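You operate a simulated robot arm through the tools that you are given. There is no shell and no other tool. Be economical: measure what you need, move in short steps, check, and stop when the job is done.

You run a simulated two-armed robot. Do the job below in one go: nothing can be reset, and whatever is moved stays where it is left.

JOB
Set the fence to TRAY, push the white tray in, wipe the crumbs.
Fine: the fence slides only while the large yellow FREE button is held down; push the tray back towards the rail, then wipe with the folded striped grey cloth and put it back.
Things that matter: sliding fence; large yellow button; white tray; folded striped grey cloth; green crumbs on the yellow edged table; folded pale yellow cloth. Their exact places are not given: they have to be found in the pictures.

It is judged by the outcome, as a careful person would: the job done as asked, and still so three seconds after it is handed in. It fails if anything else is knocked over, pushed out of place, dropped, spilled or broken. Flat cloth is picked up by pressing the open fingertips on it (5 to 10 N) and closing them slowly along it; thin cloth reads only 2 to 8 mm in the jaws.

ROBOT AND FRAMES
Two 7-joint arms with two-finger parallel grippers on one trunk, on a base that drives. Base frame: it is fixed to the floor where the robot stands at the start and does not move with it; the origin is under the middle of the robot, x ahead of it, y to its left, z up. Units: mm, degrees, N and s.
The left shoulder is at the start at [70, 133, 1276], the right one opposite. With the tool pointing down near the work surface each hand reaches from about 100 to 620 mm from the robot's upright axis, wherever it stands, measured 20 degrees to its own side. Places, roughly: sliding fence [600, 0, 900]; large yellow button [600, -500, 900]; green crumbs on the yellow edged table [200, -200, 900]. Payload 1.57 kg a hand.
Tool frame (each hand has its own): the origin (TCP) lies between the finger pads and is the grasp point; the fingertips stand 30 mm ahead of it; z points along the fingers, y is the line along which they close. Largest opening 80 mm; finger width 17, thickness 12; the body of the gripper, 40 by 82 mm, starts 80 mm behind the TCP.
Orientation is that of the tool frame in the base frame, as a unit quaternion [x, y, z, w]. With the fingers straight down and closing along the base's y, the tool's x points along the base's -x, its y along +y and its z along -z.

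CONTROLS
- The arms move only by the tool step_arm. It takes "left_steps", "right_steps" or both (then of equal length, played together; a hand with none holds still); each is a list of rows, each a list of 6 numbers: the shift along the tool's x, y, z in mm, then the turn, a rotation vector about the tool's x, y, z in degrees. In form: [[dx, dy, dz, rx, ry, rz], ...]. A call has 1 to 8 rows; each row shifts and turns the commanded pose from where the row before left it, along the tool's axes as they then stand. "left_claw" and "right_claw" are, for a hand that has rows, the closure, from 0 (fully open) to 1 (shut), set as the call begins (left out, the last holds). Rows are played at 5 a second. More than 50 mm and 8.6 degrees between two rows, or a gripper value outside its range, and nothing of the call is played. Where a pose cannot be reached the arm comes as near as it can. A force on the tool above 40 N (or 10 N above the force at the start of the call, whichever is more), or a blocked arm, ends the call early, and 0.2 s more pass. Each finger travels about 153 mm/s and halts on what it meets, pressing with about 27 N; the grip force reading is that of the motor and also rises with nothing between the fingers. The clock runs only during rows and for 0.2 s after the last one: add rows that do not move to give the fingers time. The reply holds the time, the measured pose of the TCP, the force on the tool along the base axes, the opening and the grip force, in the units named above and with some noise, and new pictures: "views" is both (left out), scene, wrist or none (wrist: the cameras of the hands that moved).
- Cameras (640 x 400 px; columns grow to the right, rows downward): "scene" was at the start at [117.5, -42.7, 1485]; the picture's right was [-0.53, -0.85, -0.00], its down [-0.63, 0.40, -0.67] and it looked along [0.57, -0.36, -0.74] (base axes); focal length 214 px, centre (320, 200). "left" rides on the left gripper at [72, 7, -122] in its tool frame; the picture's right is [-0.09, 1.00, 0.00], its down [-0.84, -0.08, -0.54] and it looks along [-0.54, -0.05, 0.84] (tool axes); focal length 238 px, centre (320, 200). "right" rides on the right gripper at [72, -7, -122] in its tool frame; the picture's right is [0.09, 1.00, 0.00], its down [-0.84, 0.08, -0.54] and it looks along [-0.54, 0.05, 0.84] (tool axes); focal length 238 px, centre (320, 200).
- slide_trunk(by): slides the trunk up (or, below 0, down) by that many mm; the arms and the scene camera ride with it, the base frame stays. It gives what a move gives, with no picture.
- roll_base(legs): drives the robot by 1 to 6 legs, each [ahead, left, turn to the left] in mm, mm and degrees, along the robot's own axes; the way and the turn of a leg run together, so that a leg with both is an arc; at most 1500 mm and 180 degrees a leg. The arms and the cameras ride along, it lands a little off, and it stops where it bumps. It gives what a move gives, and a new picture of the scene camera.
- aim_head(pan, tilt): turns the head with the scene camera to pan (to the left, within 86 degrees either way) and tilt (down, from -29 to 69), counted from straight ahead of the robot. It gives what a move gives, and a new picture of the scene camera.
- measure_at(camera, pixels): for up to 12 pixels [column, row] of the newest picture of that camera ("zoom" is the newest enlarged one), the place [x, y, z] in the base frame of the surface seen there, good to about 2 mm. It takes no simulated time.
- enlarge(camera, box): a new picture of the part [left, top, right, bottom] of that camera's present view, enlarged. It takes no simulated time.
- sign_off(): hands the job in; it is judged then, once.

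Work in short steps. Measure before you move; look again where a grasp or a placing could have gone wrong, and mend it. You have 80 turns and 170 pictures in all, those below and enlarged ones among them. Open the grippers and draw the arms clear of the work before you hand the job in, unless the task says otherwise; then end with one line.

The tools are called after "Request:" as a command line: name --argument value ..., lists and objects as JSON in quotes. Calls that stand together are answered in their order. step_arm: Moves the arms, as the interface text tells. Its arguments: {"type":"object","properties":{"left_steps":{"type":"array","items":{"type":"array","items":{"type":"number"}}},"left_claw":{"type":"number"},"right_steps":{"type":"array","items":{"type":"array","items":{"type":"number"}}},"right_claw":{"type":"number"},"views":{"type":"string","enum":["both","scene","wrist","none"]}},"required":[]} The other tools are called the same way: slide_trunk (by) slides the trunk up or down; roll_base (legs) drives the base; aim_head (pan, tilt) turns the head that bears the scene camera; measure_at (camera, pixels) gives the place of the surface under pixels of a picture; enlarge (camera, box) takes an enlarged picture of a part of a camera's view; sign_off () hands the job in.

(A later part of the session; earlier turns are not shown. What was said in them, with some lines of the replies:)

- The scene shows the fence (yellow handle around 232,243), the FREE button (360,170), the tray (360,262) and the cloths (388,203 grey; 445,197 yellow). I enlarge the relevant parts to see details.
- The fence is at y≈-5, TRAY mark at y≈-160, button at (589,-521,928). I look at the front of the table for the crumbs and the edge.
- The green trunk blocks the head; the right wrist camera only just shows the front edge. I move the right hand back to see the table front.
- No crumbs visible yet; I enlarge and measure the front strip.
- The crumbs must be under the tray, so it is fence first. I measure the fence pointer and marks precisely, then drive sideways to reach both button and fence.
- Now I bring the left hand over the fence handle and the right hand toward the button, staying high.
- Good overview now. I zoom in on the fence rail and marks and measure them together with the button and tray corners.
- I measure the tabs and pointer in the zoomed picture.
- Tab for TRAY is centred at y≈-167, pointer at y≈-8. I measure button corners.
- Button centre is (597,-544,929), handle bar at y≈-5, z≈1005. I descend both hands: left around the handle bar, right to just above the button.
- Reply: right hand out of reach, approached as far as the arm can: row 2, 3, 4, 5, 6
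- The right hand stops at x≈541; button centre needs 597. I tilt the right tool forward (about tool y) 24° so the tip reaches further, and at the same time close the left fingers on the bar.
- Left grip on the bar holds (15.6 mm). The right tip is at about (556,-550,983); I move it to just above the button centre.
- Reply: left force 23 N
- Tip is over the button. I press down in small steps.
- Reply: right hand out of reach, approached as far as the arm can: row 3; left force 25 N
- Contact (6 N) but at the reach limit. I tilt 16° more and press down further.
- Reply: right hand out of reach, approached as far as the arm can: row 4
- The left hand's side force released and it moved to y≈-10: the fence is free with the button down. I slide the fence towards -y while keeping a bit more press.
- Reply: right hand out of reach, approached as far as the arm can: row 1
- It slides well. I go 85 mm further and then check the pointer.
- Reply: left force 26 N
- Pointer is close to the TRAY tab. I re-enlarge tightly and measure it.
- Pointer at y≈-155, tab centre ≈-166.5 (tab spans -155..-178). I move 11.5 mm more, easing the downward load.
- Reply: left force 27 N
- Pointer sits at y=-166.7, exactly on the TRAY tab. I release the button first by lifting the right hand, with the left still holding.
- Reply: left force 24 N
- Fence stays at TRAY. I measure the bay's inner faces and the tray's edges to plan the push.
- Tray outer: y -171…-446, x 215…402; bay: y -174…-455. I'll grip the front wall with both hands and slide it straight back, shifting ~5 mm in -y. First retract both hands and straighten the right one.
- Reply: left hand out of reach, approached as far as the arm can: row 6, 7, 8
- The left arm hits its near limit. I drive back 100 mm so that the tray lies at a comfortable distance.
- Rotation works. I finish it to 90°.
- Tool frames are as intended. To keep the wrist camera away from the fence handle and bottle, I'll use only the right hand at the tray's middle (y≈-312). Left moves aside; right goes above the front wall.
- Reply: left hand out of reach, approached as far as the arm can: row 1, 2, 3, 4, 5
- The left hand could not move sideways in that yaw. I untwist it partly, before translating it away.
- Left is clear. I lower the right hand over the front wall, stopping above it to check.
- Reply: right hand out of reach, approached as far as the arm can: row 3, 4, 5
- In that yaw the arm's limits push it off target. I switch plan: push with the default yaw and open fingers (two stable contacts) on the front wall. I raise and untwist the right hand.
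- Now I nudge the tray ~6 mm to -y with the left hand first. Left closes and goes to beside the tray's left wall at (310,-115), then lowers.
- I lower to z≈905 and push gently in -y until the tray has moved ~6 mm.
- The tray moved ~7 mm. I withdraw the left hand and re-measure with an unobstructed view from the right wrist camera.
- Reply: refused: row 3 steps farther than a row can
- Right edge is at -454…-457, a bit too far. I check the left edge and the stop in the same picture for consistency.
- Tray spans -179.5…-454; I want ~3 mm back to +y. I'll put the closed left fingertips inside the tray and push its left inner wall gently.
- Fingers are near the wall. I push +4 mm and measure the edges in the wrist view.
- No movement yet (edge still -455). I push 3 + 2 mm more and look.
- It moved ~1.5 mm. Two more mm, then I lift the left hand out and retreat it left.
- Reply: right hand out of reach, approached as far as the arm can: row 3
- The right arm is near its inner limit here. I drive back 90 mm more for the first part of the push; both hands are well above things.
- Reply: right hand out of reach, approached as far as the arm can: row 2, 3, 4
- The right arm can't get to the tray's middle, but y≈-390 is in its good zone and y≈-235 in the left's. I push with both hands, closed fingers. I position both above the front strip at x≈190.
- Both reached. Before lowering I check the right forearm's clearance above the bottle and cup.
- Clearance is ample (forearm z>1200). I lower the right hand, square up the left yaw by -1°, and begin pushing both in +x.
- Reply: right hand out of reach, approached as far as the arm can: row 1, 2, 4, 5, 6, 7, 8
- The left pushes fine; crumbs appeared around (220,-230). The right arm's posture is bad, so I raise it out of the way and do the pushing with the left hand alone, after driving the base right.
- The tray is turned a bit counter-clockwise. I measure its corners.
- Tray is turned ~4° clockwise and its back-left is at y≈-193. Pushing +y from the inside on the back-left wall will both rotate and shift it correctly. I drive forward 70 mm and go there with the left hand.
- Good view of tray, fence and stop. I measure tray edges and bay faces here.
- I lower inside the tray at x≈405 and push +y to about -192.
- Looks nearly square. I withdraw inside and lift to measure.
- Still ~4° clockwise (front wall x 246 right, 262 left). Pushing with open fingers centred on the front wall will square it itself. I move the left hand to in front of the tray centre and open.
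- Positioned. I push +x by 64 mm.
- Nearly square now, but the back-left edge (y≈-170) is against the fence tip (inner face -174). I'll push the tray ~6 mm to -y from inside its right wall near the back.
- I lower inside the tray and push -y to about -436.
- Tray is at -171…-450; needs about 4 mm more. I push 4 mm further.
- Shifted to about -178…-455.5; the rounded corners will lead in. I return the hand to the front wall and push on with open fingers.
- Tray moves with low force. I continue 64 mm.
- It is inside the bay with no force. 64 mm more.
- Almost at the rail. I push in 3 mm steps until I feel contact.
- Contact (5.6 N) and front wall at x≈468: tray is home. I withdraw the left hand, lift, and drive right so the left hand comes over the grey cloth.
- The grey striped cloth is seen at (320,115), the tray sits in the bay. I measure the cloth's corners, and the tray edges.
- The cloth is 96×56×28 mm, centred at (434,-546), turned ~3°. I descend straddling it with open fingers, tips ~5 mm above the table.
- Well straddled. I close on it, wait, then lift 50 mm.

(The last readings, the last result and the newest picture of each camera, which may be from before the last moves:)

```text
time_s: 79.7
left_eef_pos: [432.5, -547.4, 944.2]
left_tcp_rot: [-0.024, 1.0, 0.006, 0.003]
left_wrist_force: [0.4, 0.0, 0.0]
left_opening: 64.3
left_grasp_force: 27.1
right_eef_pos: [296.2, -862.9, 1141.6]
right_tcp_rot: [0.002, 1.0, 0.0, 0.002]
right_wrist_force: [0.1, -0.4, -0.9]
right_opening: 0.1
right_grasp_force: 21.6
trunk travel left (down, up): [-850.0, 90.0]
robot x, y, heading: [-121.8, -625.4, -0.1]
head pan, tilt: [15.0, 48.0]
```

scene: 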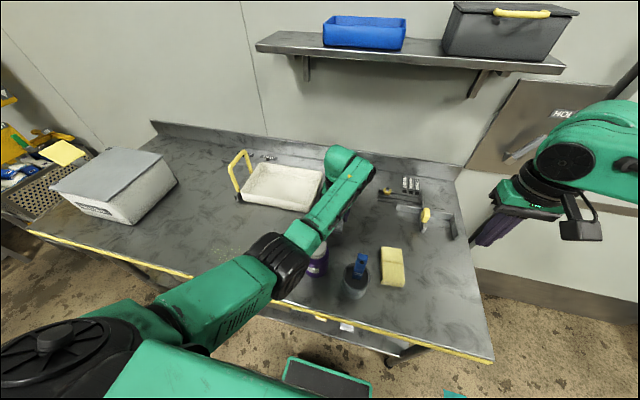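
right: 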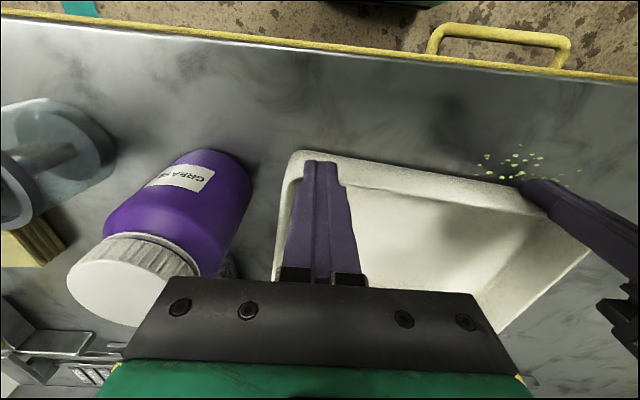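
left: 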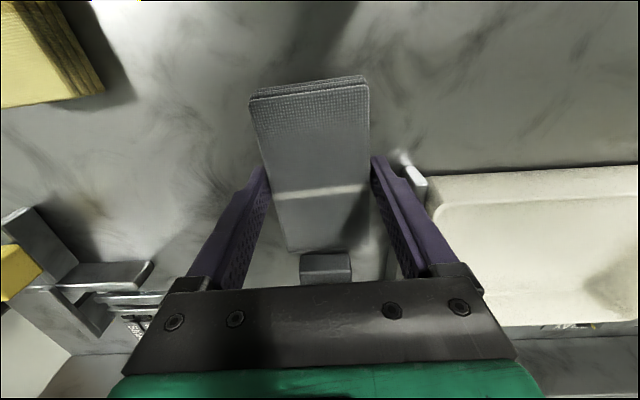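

Cloth is held (64 mm) and lifted. I raise it above bottle height, then drive left so the wipe zone is in the left hand's comfortable area.

Request:
step_arm --left_steps '[[0, 0, -40, 0, 0, 0], [0, 0, -40, 0, 0, 0], [0, 0, -40, 0, 0, 0]]' --views "none"

Request:
roll_base --legs '[[0, 260, 0]]'

Request:
enlarge --camera "left" --box '[200, 0, 640, 275]'

Request:
enlarge --camera "scene" --box '[200, 170, 400, 330]'

```text
time_s: 80.5
left_eef_pos: [431.2, -549.5, 1064.7]
left_tcp_rot: [-0.025, 1.0, 0.006, 0.002]
left_wrist_force: [0.4, 0.1, 0.2]
left_opening: 64.3
left_grasp_force: 26.8
right_eef_pos: [297.0, -864.2, 1141.8]
right_tcp_rot: [0.002, 1.0, -0.001, 0.0]
right_wrist_force: [1.2, 0.4, 0.8]
right_opening: 0.0
right_grasp_force: 20.9
trunk travel left (down, up): [-850.0, 90.0]
robot x, y, heading: [-124.9, -632.0, -0.4]
head pan, tilt: [15.0, 48.0]
```

```text
time_s: 82.4
left_eef_pos: [433.4, -281.7, 1064.6]
left_tcp_rot: [-0.026, 1.0, 0.007, 0.003]
left_wrist_force: [0.7, -0.6, -0.9]
left_opening: 64.5
left_grasp_force: 27.1
right_eef_pos: [298.5, -596.0, 1141.7]
right_tcp_rot: [-0.002, 1.0, -0.001, 0.001]
right_wrist_force: [0.2, -0.3, 0.5]
right_opening: 0.3
right_grasp_force: 21.3
trunk travel left (down, up): [-850.0, 90.0]
robot x, y, heading: [-118.2, -360.7, -0.4]
head pan, tilt: [15.0, 48.0]
```

scene: 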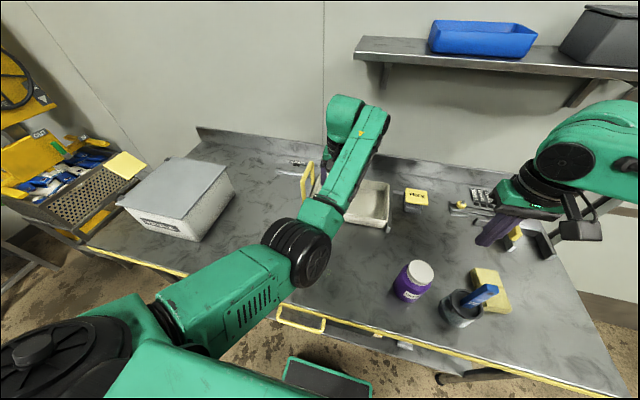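

```text
1.45 times, centred on (420, 138) of left
```

zoom: 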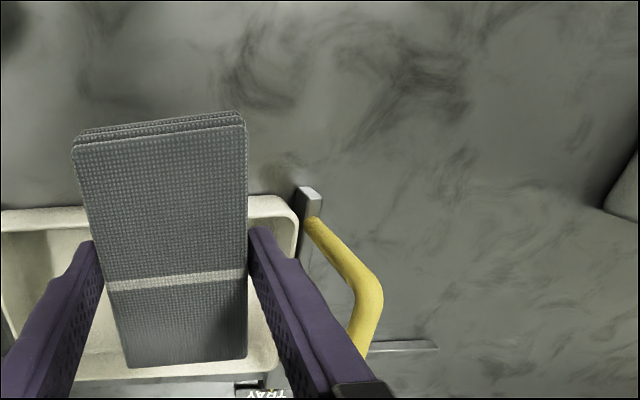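

```text
2.50 times, centred on (300, 250) of scene
```

zoom: 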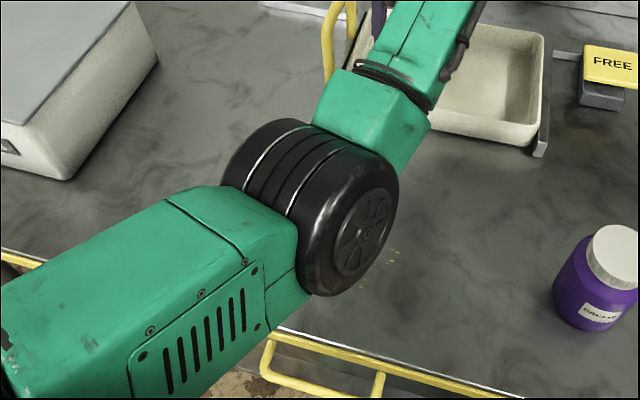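

I move the hand back to see the crumbs with the wrist camera.

Request:
step_arm --left_steps '[[40, 0, 0, 0, 0, 0.7], [40, 0, 0, 0, 0, 0.7], [40, 0, 0, 0, 0, 0.7], [40, 0, 0, 0, 0, 0.7]]' --views "both"

Request:
enlarge --camera "left" --box '[160, 0, 560, 250]'

```text
time_s: 83.4
left_eef_pos: [373.6, -230.2, 984.8]
left_tcp_rot: [-0.039, 0.998, 0.055, 0.02]
left_wrist_force: [-0.7, 0.1, 0.0]
left_opening: 63.8
left_grasp_force: 27.1
left hand out of reach, approached as far as the arm can: row 1, 2, 3, 4
right_eef_pos: [298.9, -594.4, 1142.1]
right_tcp_rot: [0.0, 1.0, -0.001, 0.001]
right_wrist_force: [0.5, 0.3, 0.0]
right_opening: 0.1
right_grasp_force: 20.9
trunk travel left (down, up): [-850.0, 90.0]
robot x, y, heading: [-120.4, -364.6, -0.4]
head pan, tilt: [15.0, 48.0]
```

scene: 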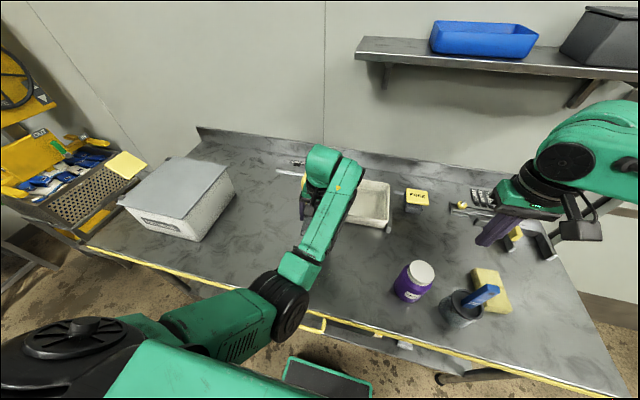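
left: 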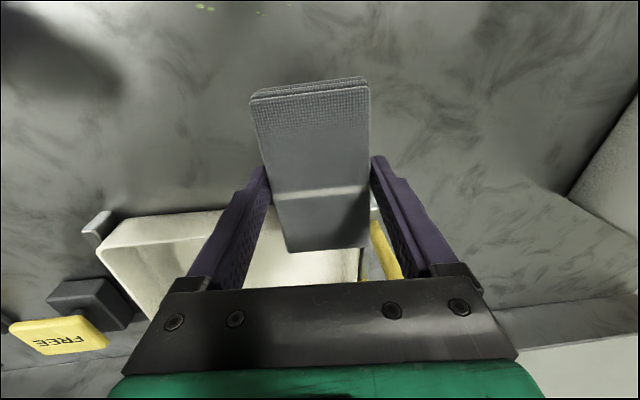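

```text
1.60 times, centred on (360, 125) of left
```

zoom: 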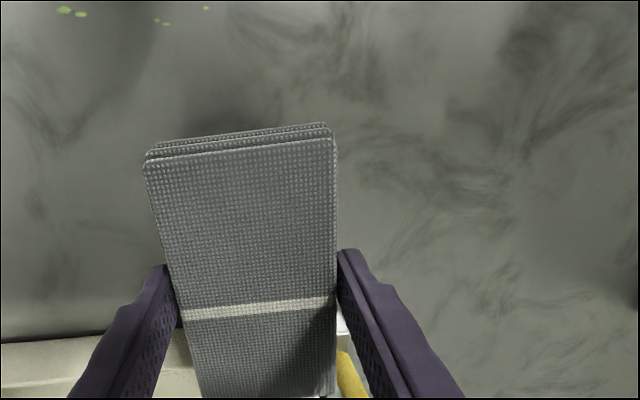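

The high near-body area is at the limit and tilted the hand ~6°. I descend first while untilting, then go back towards the crumbs.

Request:
step_arm --left_steps '[[0, 0, 20, 3.1, 1.3, 2], [0, 0, 20, 3.1, 1.3, 2], [0, 0, 0, 0, 0, 0]]' --views "none"

Request:
step_arm --left_steps '[[20, 0, 0, 0, 0, 0], [20, 0, 0, 0, 0, 0], [20, 0, 0, 0, 0, 0]]' --views "wrist"

```text
time_s: 84.2
left_eef_pos: [369.2, -238.6, 940.8]
left_tcp_rot: [0.006, 1.0, -0.004, -0.009]
left_wrist_force: [-0.7, -0.6, -0.9]
left_opening: 63.8
left_grasp_force: 27.0
right_eef_pos: [298.8, -594.9, 1141.9]
right_tcp_rot: [-0.001, 1.0, 0.0, 0.001]
right_wrist_force: [0.1, -0.6, 0.0]
right_opening: 0.0
right_grasp_force: 21.1
trunk travel left (down, up): [-850.0, 90.0]
robot x, y, heading: [-118.1, -362.0, -0.4]
head pan, tilt: [15.0, 48.0]
```

```text
time_s: 84.8
left_eef_pos: [381.9, -223.9, 1006.9]
left_tcp_rot: [0.001, 0.997, 0.015, 0.073]
left_wrist_force: [0.4, 0.0, 0.1]
left_opening: 64.2
left_grasp_force: 27.1
right_eef_pos: [298.3, -595.1, 1142.2]
right_tcp_rot: [-0.001, 1.0, 0.0, 0.002]
right_wrist_force: [1.0, 0.0, 0.0]
right_opening: 0.1
right_grasp_force: 21.7
trunk travel left (down, up): [-850.0, 90.0]
robot x, y, heading: [-123.4, -364.6, -0.3]
head pan, tilt: [15.0, 48.0]
stopped in row 3 (left hand): the arm was blocked; the commanded pose is now the measured one
```

left: 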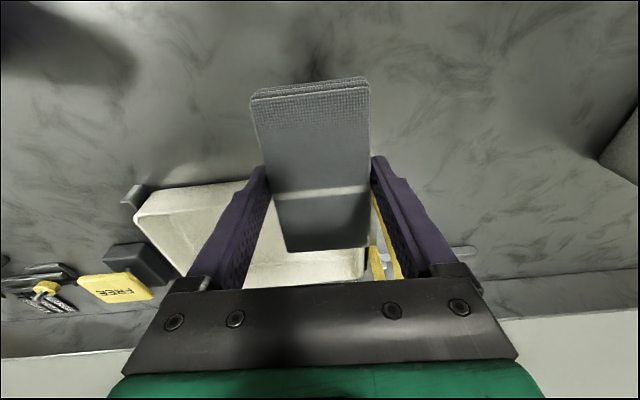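

The arm is badly bent close to the body, so I use the base instead: drive back 155 mm with the arm extended as it is (hand at z≈1007, clear).

Request:
roll_base --legs '[[-155, 0, 0]]'

Request:
step_arm --left_steps '[[0, 0, 0, 0, 4.2, 0], [0, 0, 0, 0, 4.2, 0]]' --views "wrist"

```text
time_s: 86.2
left_eef_pos: [230.5, -224.6, 1004.3]
left_tcp_rot: [0.002, 0.997, 0.015, 0.072]
left_wrist_force: [0.5, 0.2, -0.9]
left_opening: 63.9
left_grasp_force: 27.1
right_eef_pos: [147.7, -595.4, 1138.8]
right_tcp_rot: [-0.001, 1.0, 0.0, 0.0]
right_wrist_force: [1.1, -1.1, -0.3]
right_opening: 0.1
right_grasp_force: 20.4
trunk travel left (down, up): [-850.0, 90.0]
robot x, y, heading: [-274.3, -359.3, -0.1]
head pan, tilt: [15.0, 48.0]
```

scene: 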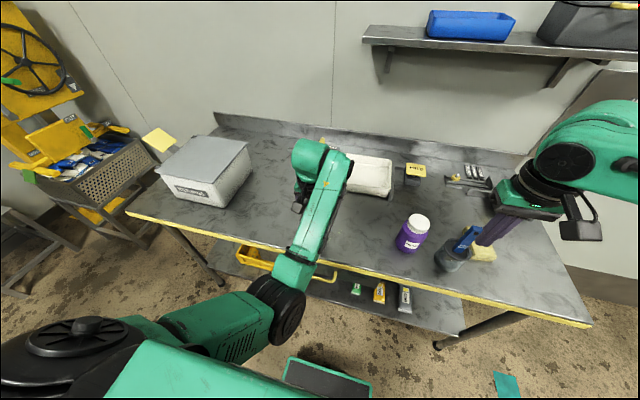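

```text
time_s: 86.8
left_eef_pos: [233.4, -189.1, 1001.3]
left_tcp_rot: [-0.02, 0.999, 0.042, -0.002]
left_wrist_force: [-0.9, 0.5, -0.5]
left_opening: 64.0
left_grasp_force: 26.7
left hand out of reach, approached as far as the arm can: row 2
right_eef_pos: [146.9, -594.9, 1140.3]
right_tcp_rot: [-0.002, 1.0, -0.001, 0.0]
right_wrist_force: [0.8, 0.0, -0.3]
right_opening: 0.0
right_grasp_force: 21.2
trunk travel left (down, up): [-850.0, 90.0]
robot x, y, heading: [-274.6, -364.0, 0.1]
head pan, tilt: [15.0, 48.0]
```

left: 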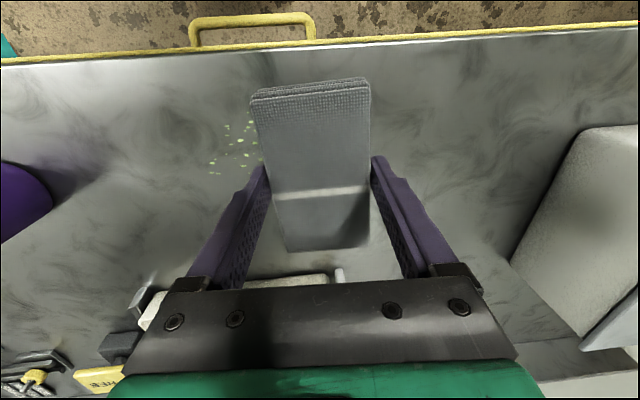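

Crumbs are at pixels (205–255,120–175), partly hidden by the cloth. I measure them, after levelling by rx +4.8° and moving right to see them all.

Request:
measure_at --camera "left" --pixels '[[227, 127], [247, 125], [212, 160], [212, 172], [245, 165], [230, 150], [252, 135], [240, 155]]'

Request:
step_arm --left_steps '[[0, 0, 0, 4.8, 0, 0], [0, 40, 0, 0, 0, 0]]' --views "wrist"

```text
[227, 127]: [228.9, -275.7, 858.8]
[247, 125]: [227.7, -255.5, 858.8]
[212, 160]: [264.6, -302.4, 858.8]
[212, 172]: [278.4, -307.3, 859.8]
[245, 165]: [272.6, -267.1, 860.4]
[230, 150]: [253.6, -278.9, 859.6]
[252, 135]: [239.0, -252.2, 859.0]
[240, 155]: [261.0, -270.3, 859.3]
```

```text
time_s: 87.4
left_eef_pos: [234.1, -177.3, 998.7]
left_tcp_rot: [-0.002, 1.0, -0.024, 0.0]
left_wrist_force: [0.3, 0.2, -0.6]
left_opening: 64.2
left_grasp_force: 27.2
left hand out of reach, approached as far as the arm can: row 1
right_eef_pos: [146.8, -594.3, 1141.8]
right_tcp_rot: [-0.002, 1.0, -0.002, 0.0]
right_wrist_force: [-0.2, 0.3, 0.0]
right_opening: 0.0
right_grasp_force: 21.7
trunk travel left (down, up): [-850.0, 90.0]
robot x, y, heading: [-275.1, -369.0, -0.3]
head pan, tilt: [15.0, 48.0]
```

left: 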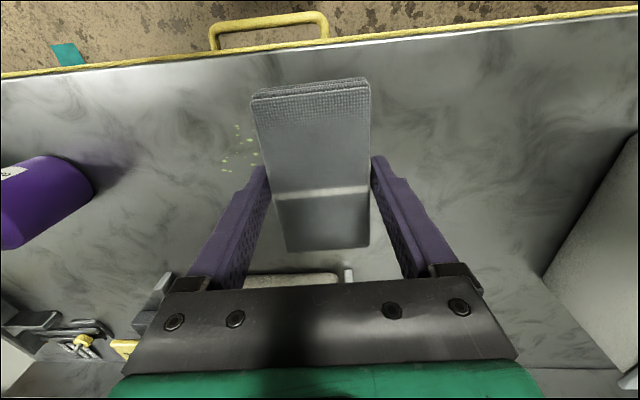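

The arm still hits some limit; I check where the elbow is relative to the table edge.

Request:
aim_head --pan 25 --tilt 55

Request:
measure_at --camera "scene" --pixels '[[330, 285], [310, 310], [290, 290], [350, 180], [340, 240], [230, 320], [150, 330]]'

```text
time_s: 88.2
left_eef_pos: [233.5, -178.6, 1000.4]
left_tcp_rot: [-0.002, 1.0, -0.025, 0.002]
left_wrist_force: [0.7, 0.5, -1.2]
left_opening: 64.0
left_grasp_force: 26.9
right_eef_pos: [145.8, -594.7, 1140.5]
right_tcp_rot: [-0.001, 1.0, 0.0, 0.001]
right_wrist_force: [-0.4, -0.5, -0.4]
right_opening: 0.0
right_grasp_force: 21.2
trunk travel left (down, up): [-850.0, 90.0]
robot x, y, heading: [-272.6, -363.7, -0.6]
head pan, tilt: [25.0, 55.0]
```

scene: 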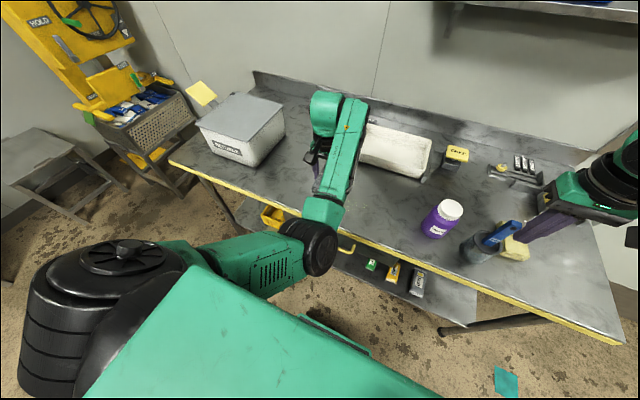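

```text
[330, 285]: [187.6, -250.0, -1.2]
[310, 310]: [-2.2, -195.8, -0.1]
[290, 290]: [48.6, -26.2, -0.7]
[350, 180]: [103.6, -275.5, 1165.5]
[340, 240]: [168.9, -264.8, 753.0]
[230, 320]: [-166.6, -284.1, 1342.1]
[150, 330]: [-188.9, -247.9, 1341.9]
```

The elbow has swung inward in front of the trunk. I shift the base right 130 and forward 40 so the hand works on its own side, then bring the hand back over the crumbs.

Request:
roll_base --legs '[[0, -130, 0], [40, 0, 0]]'

Request:
step_arm --left_steps '[[3, 20, 0, -1.4, 0, 0], [3, 20, 0, -1.4, 0, 0], [3, 25, 0, 0, 0, 0], [3, 20, 0, 0, 0, 0]]' --views "wrist"

```text
time_s: 89.9
left_eef_pos: [265.2, -303.6, 1002.1]
left_tcp_rot: [-0.003, 1.0, -0.025, 0.003]
left_wrist_force: [-1.4, 0.1, -0.1]
left_opening: 64.0
left_grasp_force: 27.0
right_eef_pos: [178.5, -720.1, 1146.5]
right_tcp_rot: [-0.001, 1.0, -0.002, 0.004]
right_wrist_force: [-0.1, -0.3, 0.3]
right_opening: 0.0
right_grasp_force: 20.9
trunk travel left (down, up): [-850.0, 90.0]
robot x, y, heading: [-235.0, -492.6, 0.0]
head pan, tilt: [25.0, 55.0]
```

scene: 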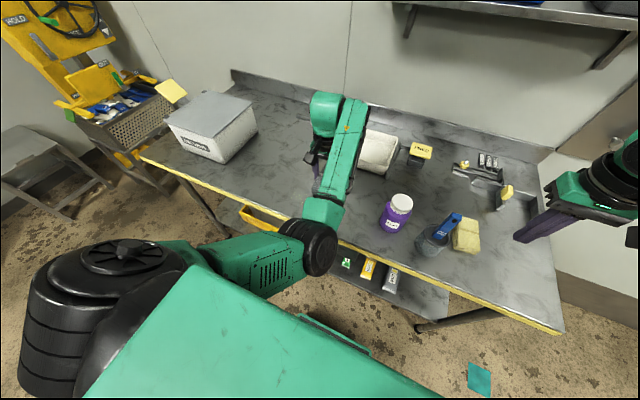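

```text
time_s: 90.9
left_eef_pos: [259.6, -220.5, 995.8]
left_tcp_rot: [-0.002, 1.0, 0.0, -0.001]
left_wrist_force: [-0.1, 0.1, -0.3]
left_opening: 63.7
left_grasp_force: 27.0
right_eef_pos: [186.6, -721.1, 1141.2]
right_tcp_rot: [-0.001, 1.0, -0.001, 0.0]
right_wrist_force: [-0.6, -0.4, -0.4]
right_opening: 0.0
right_grasp_force: 21.0
trunk travel left (down, up): [-850.0, 90.0]
robot x, y, heading: [-237.3, -493.9, 0.1]
head pan, tilt: [25.0, 55.0]
5 turns are left
```

left: 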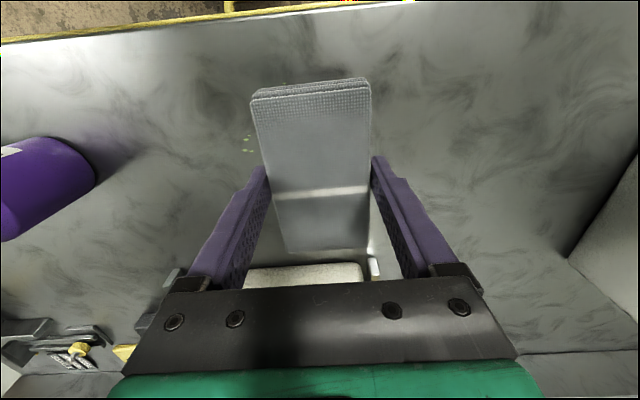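

Hand is level at (260,-220,996). With few turns left I chain the wipe: go down left of the crumbs, sweep three passes with light pressure over x≈180–310, y≈-330…-150, then lift and look.

Request:
step_arm --left_steps '[[8, 35, 0, 0, 0, 0], [7, 35, 0, 0, 0, 0], [0, 0, 45, 0, 0, 0], [0, 0, 45, 0, 0, 0], [0, 0, 10, 0, 0, 0], [0, 0, 5, 0, 0, 0]]' --views "none"

Request:
step_arm --left_steps '[[0, -23, 0, 0, 0, 0], [0, -23, 0, 0, 0, 0], [0, -23, 0, 0, 0, 0], [0, -23, 0, 0, 0, 0], [0, -23, 0, 0, 0, 0], [0, -23, 0, 0, 0, 0], [0, -23, 0, 0, 0, 0], [0, -23, 0, 0, 0, 0]]' --views "none"

Request:
step_arm --left_steps '[[20, 23, 0, 0, 0, 0], [0, 23, 0, 0, 0, 0], [0, 23, 0, 0, 0, 0], [0, 23, 0, 0, 0, 0], [0, 23, 0, 0, 0, 0], [0, 23, 0, 0, 0, 0], [0, 23, 0, 0, 0, 0], [0, 23, 0, 0, 0, 0]]' --views "none"

Request:
step_arm --left_steps '[[-40, -20, 0, 0, 0, 0], [0, -23, 0, 0, 0, 0], [0, -23, 0, 0, 0, 0], [0, -23, 0, 0, 0, 0], [0, -23, 0, 0, 0, 0], [0, -23, 0, 0, 0, 0], [0, -23, 0, 0, 0, 0], [0, -26, 0, 0, 0, 0]]' --views "none"

Request:
step_arm --left_steps '[[0, 0, -40, 0, 0, 0], [0, 0, -45, 0, 0, 0], [0, 0, -45, 0, 0, 0]]' --views "both"

```text
time_s: 92.3
left_eef_pos: [243.5, -150.1, 894.5]
left_tcp_rot: [-0.003, 1.0, 0.002, 0.002]
left_wrist_force: [0.8, 2.1, 9.3]
left_opening: 64.0
left_grasp_force: 26.9
right_eef_pos: [184.0, -723.2, 1142.6]
right_tcp_rot: [-0.001, 1.0, 0.001, 0.002]
right_wrist_force: [-0.2, 0.2, 0.2]
right_opening: 0.0
right_grasp_force: 21.1
trunk travel left (down, up): [-850.0, 90.0]
robot x, y, heading: [-235.8, -494.1, -0.3]
head pan, tilt: [25.0, 55.0]
```

```text
time_s: 94.1
left_eef_pos: [260.3, -279.8, 908.5]
left_tcp_rot: [-0.032, 0.998, 0.043, 0.02]
left_wrist_force: [-0.3, -0.7, -0.3]
left_opening: 63.9
left_grasp_force: 27.2
right_eef_pos: [185.9, -722.0, 1142.4]
right_tcp_rot: [-0.002, 1.0, 0.0, 0.001]
right_wrist_force: [-0.2, -0.2, 0.3]
right_opening: 0.0
right_grasp_force: 21.3
trunk travel left (down, up): [-850.0, 90.0]
robot x, y, heading: [-236.5, -488.2, -0.4]
head pan, tilt: [25.0, 55.0]
```

```text
time_s: 95.9
left_eef_pos: [222.6, -151.3, 893.0]
left_tcp_rot: [-0.003, 1.0, 0.001, 0.0]
left_wrist_force: [2.4, -3.7, 8.0]
left_opening: 63.7
left_grasp_force: 26.9
right_eef_pos: [184.2, -722.5, 1142.0]
right_tcp_rot: [-0.002, 1.0, 0.0, 0.001]
right_wrist_force: [-0.5, 0.7, 0.8]
right_opening: 0.3
right_grasp_force: 21.3
trunk travel left (down, up): [-850.0, 90.0]
robot x, y, heading: [-235.4, -489.7, -0.2]
head pan, tilt: [25.0, 55.0]
```

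```text
time_s: 97.7
left_eef_pos: [262.0, -331.6, 893.0]
left_tcp_rot: [-0.004, 1.0, 0.002, 0.003]
left_wrist_force: [-2.1, 9.6, 24.1]
left_opening: 63.9
left_grasp_force: 26.4
right_eef_pos: [183.1, -721.2, 1143.9]
right_tcp_rot: [-0.002, 1.0, -0.001, 0.003]
right_wrist_force: [-0.2, 0.5, 0.0]
right_opening: 0.0
right_grasp_force: 21.3
trunk travel left (down, up): [-850.0, 90.0]
robot x, y, heading: [-237.4, -489.5, -0.2]
head pan, tilt: [25.0, 55.0]
```

```text
time_s: 98.5
left_eef_pos: [276.1, -308.6, 1009.2]
left_tcp_rot: [-0.018, 1.0, 0.019, -0.002]
left_wrist_force: [0.9, 0.2, -0.2]
left_opening: 63.9
left_grasp_force: 27.5
left hand out of reach, approached as far as the arm can: row 3
right_eef_pos: [186.8, -722.0, 1140.6]
right_tcp_rot: [-0.002, 1.0, -0.001, -0.001]
right_wrist_force: [0.1, -1.6, -0.9]
right_opening: 0.0
right_grasp_force: 21.4
trunk travel left (down, up): [-850.0, 90.0]
robot x, y, heading: [-235.2, -491.6, -0.2]
head pan, tilt: [25.0, 55.0]
4 turns are left
```

scene: 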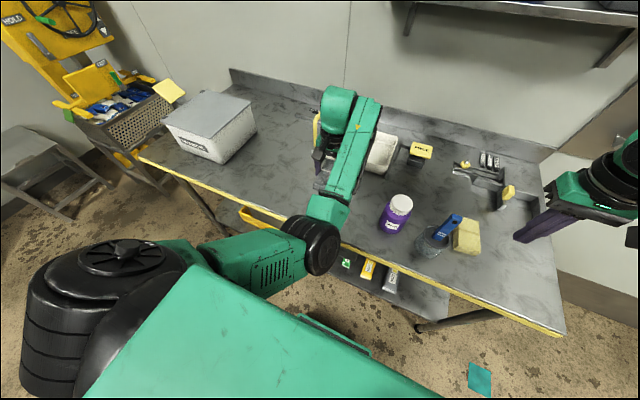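
left: 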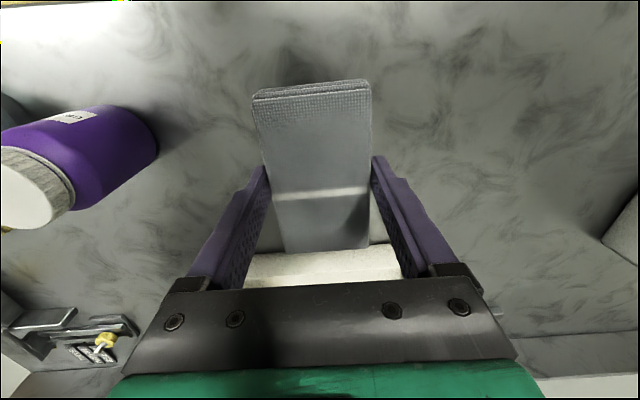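

The right part of the wiped area looks clean. I now return the cloth: pull the right hand in, then drive forward 158 and right 237 so the cloth comes over its old place, and check the wiped area from the head camera.

Request:
step_arm --right_steps '[[40, 20, 0, 0, 0, 0], [40, 20, 0, 0, 0, 0], [40, 20, 0, 0, 0, 0]]' --views "none"

Request:
roll_base --legs '[[158, 0, 0], [0, -237, 0]]'

Request:
step_arm --left_steps '[[0, 0, 0, 2.2, 0, -0.9], [0, 0, 0, 0, 0, 0]]' --views "wrist"

Request:
enlarge --camera "scene" --box '[120, 90, 440, 290]'

```text
time_s: 99.3
left_eef_pos: [277.5, -307.0, 1012.2]
left_tcp_rot: [-0.019, 1.0, 0.015, 0.004]
left_wrist_force: [-0.4, 0.2, 0.2]
left_opening: 63.7
left_grasp_force: 27.3
right_eef_pos: [77.4, -661.5, 1144.7]
right_tcp_rot: [-0.001, 1.0, -0.003, 0.002]
right_wrist_force: [-0.6, 0.0, 0.7]
right_opening: 0.0
right_grasp_force: 21.5
right hand out of reach, approached as far as the arm can: row 3
trunk travel left (down, up): [-850.0, 90.0]
robot x, y, heading: [-235.8, -488.7, -0.2]
head pan, tilt: [25.0, 55.0]
```

```text
time_s: 102.1
left_eef_pos: [438.0, -542.8, 1013.2]
left_tcp_rot: [-0.018, 1.0, 0.017, 0.002]
left_wrist_force: [-0.2, -0.1, -0.8]
left_opening: 64.0
left_grasp_force: 27.3
right_eef_pos: [238.5, -896.9, 1144.5]
right_tcp_rot: [-0.001, 1.0, -0.002, 0.001]
right_wrist_force: [0.2, 0.0, 0.5]
right_opening: 0.2
right_grasp_force: 21.3
trunk travel left (down, up): [-850.0, 90.0]
robot x, y, heading: [-77.5, -722.6, 0.4]
head pan, tilt: [25.0, 55.0]
```

scene: 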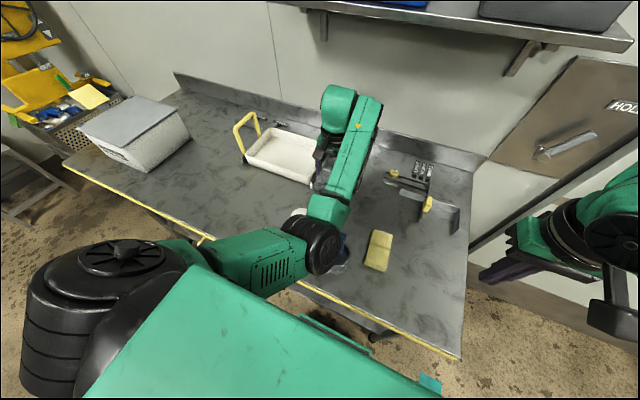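

```text
time_s: 102.7
left_eef_pos: [438.5, -539.0, 1012.7]
left_tcp_rot: [-0.029, 1.0, 0.002, 0.002]
left_wrist_force: [0.4, -0.1, -0.4]
left_opening: 64.2
left_grasp_force: 27.0
right_eef_pos: [238.1, -898.8, 1143.3]
right_tcp_rot: [-0.001, 1.0, -0.001, 0.0]
right_wrist_force: [1.0, -0.3, 0.1]
right_opening: 0.2
right_grasp_force: 21.7
trunk travel left (down, up): [-850.0, 90.0]
robot x, y, heading: [-75.8, -724.1, -0.1]
head pan, tilt: [25.0, 55.0]
```

left: 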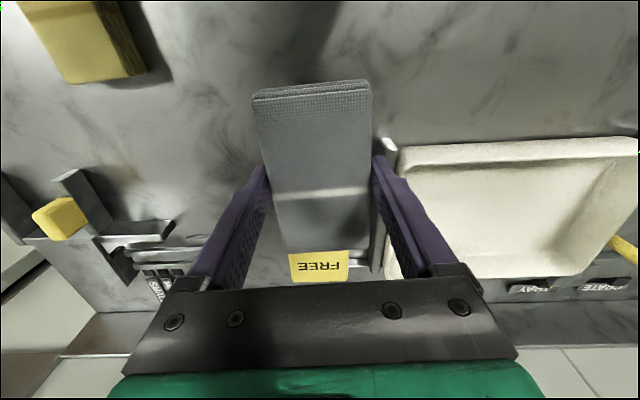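

```text
2.00 times, centred on (280, 190) of scene
3 turns are left
```

zoom: 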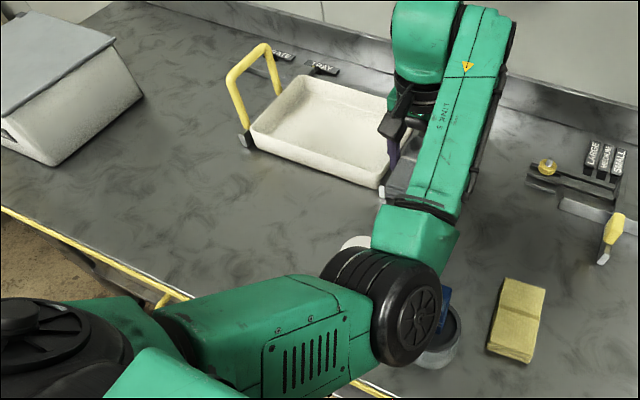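

The table looks clean of crumbs, the tray and fence in place. I correct by (-3,-6) mm, lower halfway, and measure the elbow/forearm heights over the bottle.

Request:
step_arm --left_steps '[[3, -6, 20, 0, 0, 0], [0, 0, 25, 0, 0, 0], [0, 0, 0, 0, 0, 0]]' --views "both"

Request:
measure_at --camera "scene" --pixels '[[310, 250], [325, 225], [330, 212], [345, 185], [322, 260], [335, 268], [298, 211], [250, 250]]'

Request:
measure_at --camera "left" --pixels '[[262, 95], [370, 90], [272, 195], [368, 190]]'

```text
time_s: 103.5
left_eef_pos: [440.3, -539.2, 976.6]
left_tcp_rot: [-0.034, 0.999, 0.005, 0.011]
left_wrist_force: [-0.2, -0.5, -1.0]
left_opening: 63.9
left_grasp_force: 27.3
right_eef_pos: [238.3, -899.2, 1144.5]
right_tcp_rot: [-0.001, 1.0, 0.0, 0.001]
right_wrist_force: [0.1, 0.1, -0.8]
right_opening: 0.1
right_grasp_force: 22.0
trunk travel left (down, up): [-850.0, 90.0]
robot x, y, heading: [-78.5, -725.5, 0.2]
head pan, tilt: [25.0, 55.0]
```

scene: 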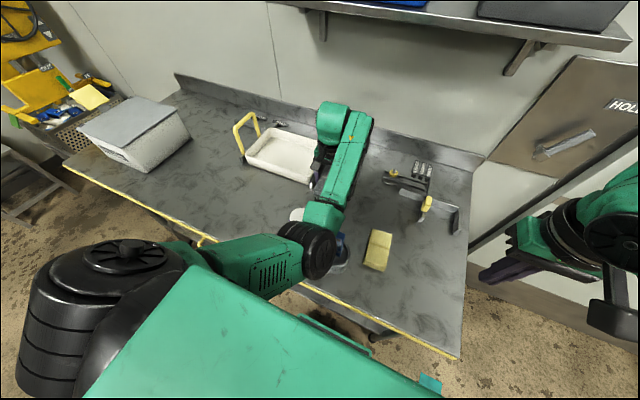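
left: 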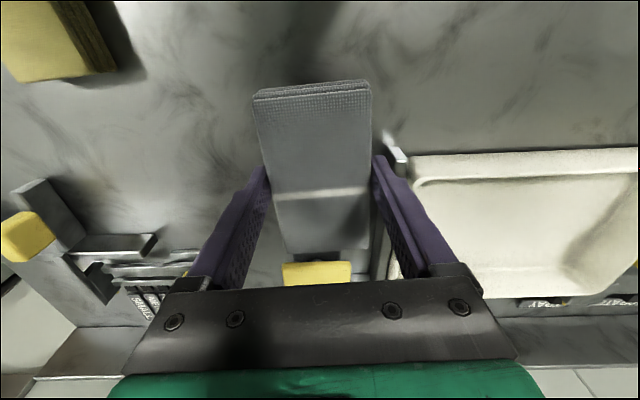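

```text
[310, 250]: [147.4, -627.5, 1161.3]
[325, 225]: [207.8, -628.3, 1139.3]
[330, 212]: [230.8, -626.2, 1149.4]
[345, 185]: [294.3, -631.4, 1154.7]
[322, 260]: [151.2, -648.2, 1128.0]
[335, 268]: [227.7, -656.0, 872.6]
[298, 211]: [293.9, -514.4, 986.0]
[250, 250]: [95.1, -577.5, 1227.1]
```

```text
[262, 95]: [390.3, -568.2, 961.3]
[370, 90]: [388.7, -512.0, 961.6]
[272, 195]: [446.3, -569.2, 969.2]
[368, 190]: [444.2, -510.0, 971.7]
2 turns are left
```

Forearm underside passes above the cup's brush with limited margin, so I raise the trunk 85 mm first (keeps the elbow high), then lower with the small corrections (-3,-8 mm), release gently pressed on the table, and lift away.

Request:
slide_trunk --by 85

Request:
step_arm --left_steps '[[3, -8, 20, 0.6, 1.2, 0.7], [0, 0, 30, 0, 0, 0], [0, 0, 30, 0, 0, 0], [0, 0, 30, 0, 0, 0], [0, 0, 25, 0, 0, 0], [0, 0, 20, 0, 0, 0], [0, 0, 11, 0, 0, 0], [0, 0, 6, 0, 0, 0]]' --views "none"

Request:
step_arm --left_steps '[[0, 0, 0, 0, 0, 0], [0, 0, 0, 0, 0, 0], [0, 0, 0, 0, 0, 0], [0, 0, 0, 0, 0, 0]]' --left_claw 0 --views "wrist"

Request:
step_arm --left_steps '[[0, 0, -15, 0, 0, 0], [0, 0, -35, 0, 0, 0], [0, 0, -40, 0, 0, 0], [0, 0, -40, 0, 0, 0], [0, 0, -30, 0, 0, 0]]' --views "both"

```text
time_s: 104.7
left_eef_pos: [438.4, -537.9, 1058.4]
left_tcp_rot: [-0.032, 0.999, 0.008, 0.007]
left_wrist_force: [-0.3, 0.8, -0.3]
left_opening: 63.9
left_grasp_force: 27.0
right_eef_pos: [239.2, -898.6, 1228.3]
right_tcp_rot: [0.0, 1.0, 0.0, 0.0]
right_wrist_force: [1.3, -0.7, -0.5]
right_opening: 0.1
right_grasp_force: 21.2
trunk travel left (down, up): [-935.0, 5.0]
robot x, y, heading: [-75.7, -726.0, -0.1]
head pan, tilt: [25.0, 55.0]
```

```text
time_s: 106.5
left_eef_pos: [432.9, -561.6, 891.9]
left_tcp_rot: [-0.019, 1.0, -0.004, 0.003]
left_wrist_force: [-11.5, -0.6, 26.4]
left_opening: 63.9
left_grasp_force: 27.0
right_eef_pos: [232.9, -900.9, 1231.3]
right_tcp_rot: [-0.001, 1.0, -0.001, 0.003]
right_wrist_force: [0.5, -0.1, -0.3]
right_opening: 0.0
right_grasp_force: 21.2
trunk travel left (down, up): [-935.0, 5.0]
robot x, y, heading: [-77.4, -726.8, -0.0]
head pan, tilt: [25.0, 55.0]
stopped in row 8 (left hand): the force on the tool passed its limit (the readings are from after the stop); the commanded pose is now the measured one
```

```text
time_s: 107.5
left_eef_pos: [433.5, -562.6, 889.7]
left_tcp_rot: [-0.019, 1.0, -0.004, 0.002]
left_wrist_force: [-9.0, -8.7, 16.5]
left_opening: 72.5
left_grasp_force: 0.1
right_eef_pos: [234.3, -901.7, 1228.9]
right_tcp_rot: [-0.001, 1.0, 0.001, 0.003]
right_wrist_force: [0.5, 0.8, 0.1]
right_opening: 0.0
right_grasp_force: 21.3
trunk travel left (down, up): [-935.0, 5.0]
robot x, y, heading: [-75.5, -722.9, -0.2]
head pan, tilt: [25.0, 55.0]
```

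left: 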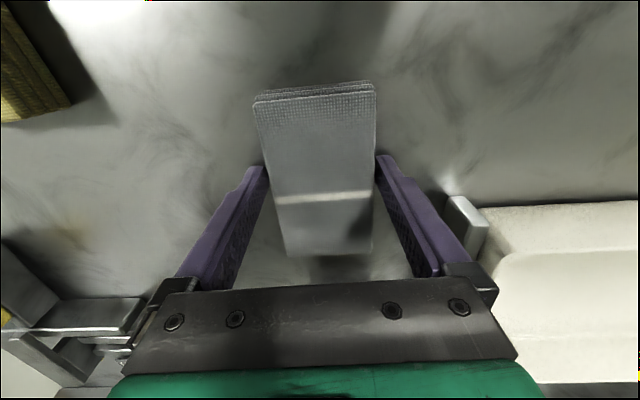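

```text
time_s: 108.7
left_eef_pos: [433.1, -558.0, 1049.4]
left_tcp_rot: [-0.018, 1.0, -0.006, 0.0]
left_wrist_force: [0.0, -0.3, 0.9]
left_opening: 80.2
left_grasp_force: 0.1
right_eef_pos: [238.1, -899.9, 1229.3]
right_tcp_rot: [-0.001, 1.0, 0.0, 0.001]
right_wrist_force: [0.6, -0.8, -0.1]
right_opening: 0.2
right_grasp_force: 21.1
trunk travel left (down, up): [-935.0, 5.0]
robot x, y, heading: [-75.3, -723.1, -0.0]
head pan, tilt: [25.0, 55.0]
1 turns are left
```

scene: 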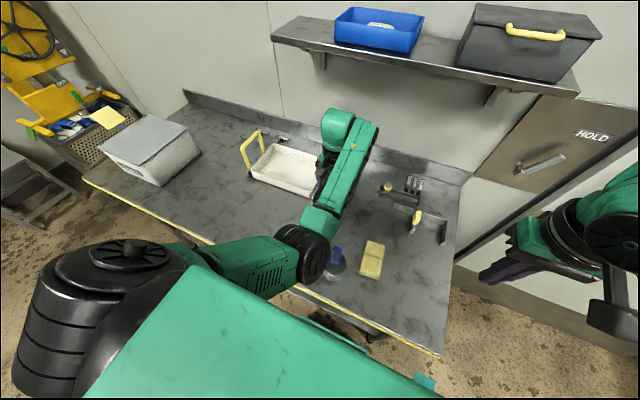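
left: 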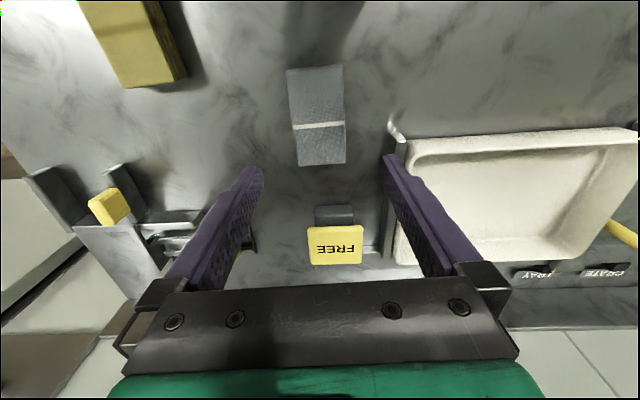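

The cloth lies flat within about 14 mm of its old place. The tray is in the bay, the fence is on TRAY, and I see no crumbs. I open the right gripper and hand in.

Request:
step_arm --right_steps '[[0, 0, 0, 0, 0, 0], [0, 0, 0, 0, 0, 0], [0, 0, 0, 0, 0, 0]]' --right_claw 0 --views "none"

Request:
sign_off

```text
time_s: 109.5
left_eef_pos: [433.4, -557.9, 1049.1]
left_tcp_rot: [-0.019, 1.0, -0.006, 0.001]
left_wrist_force: [0.8, 0.1, 0.0]
left_opening: 79.8
left_grasp_force: 0.1
right_eef_pos: [238.8, -899.0, 1229.2]
right_tcp_rot: [-0.001, 1.0, 0.0, 0.0]
right_wrist_force: [-0.1, -0.1, 0.6]
right_opening: 80.1
right_grasp_force: 0.0
trunk travel left (down, up): [-935.0, 5.0]
robot x, y, heading: [-78.5, -728.8, 0.2]
head pan, tilt: [25.0, 55.0]
```

```text
The job is handed in.
```

Job handed in: the fence is on TRAY, the tray is pushed back to the rail, no crumbs show in the last pictures (part of the wiped area was hidden by the arm), and the grey cloth is back about 14 mm from where it lay.
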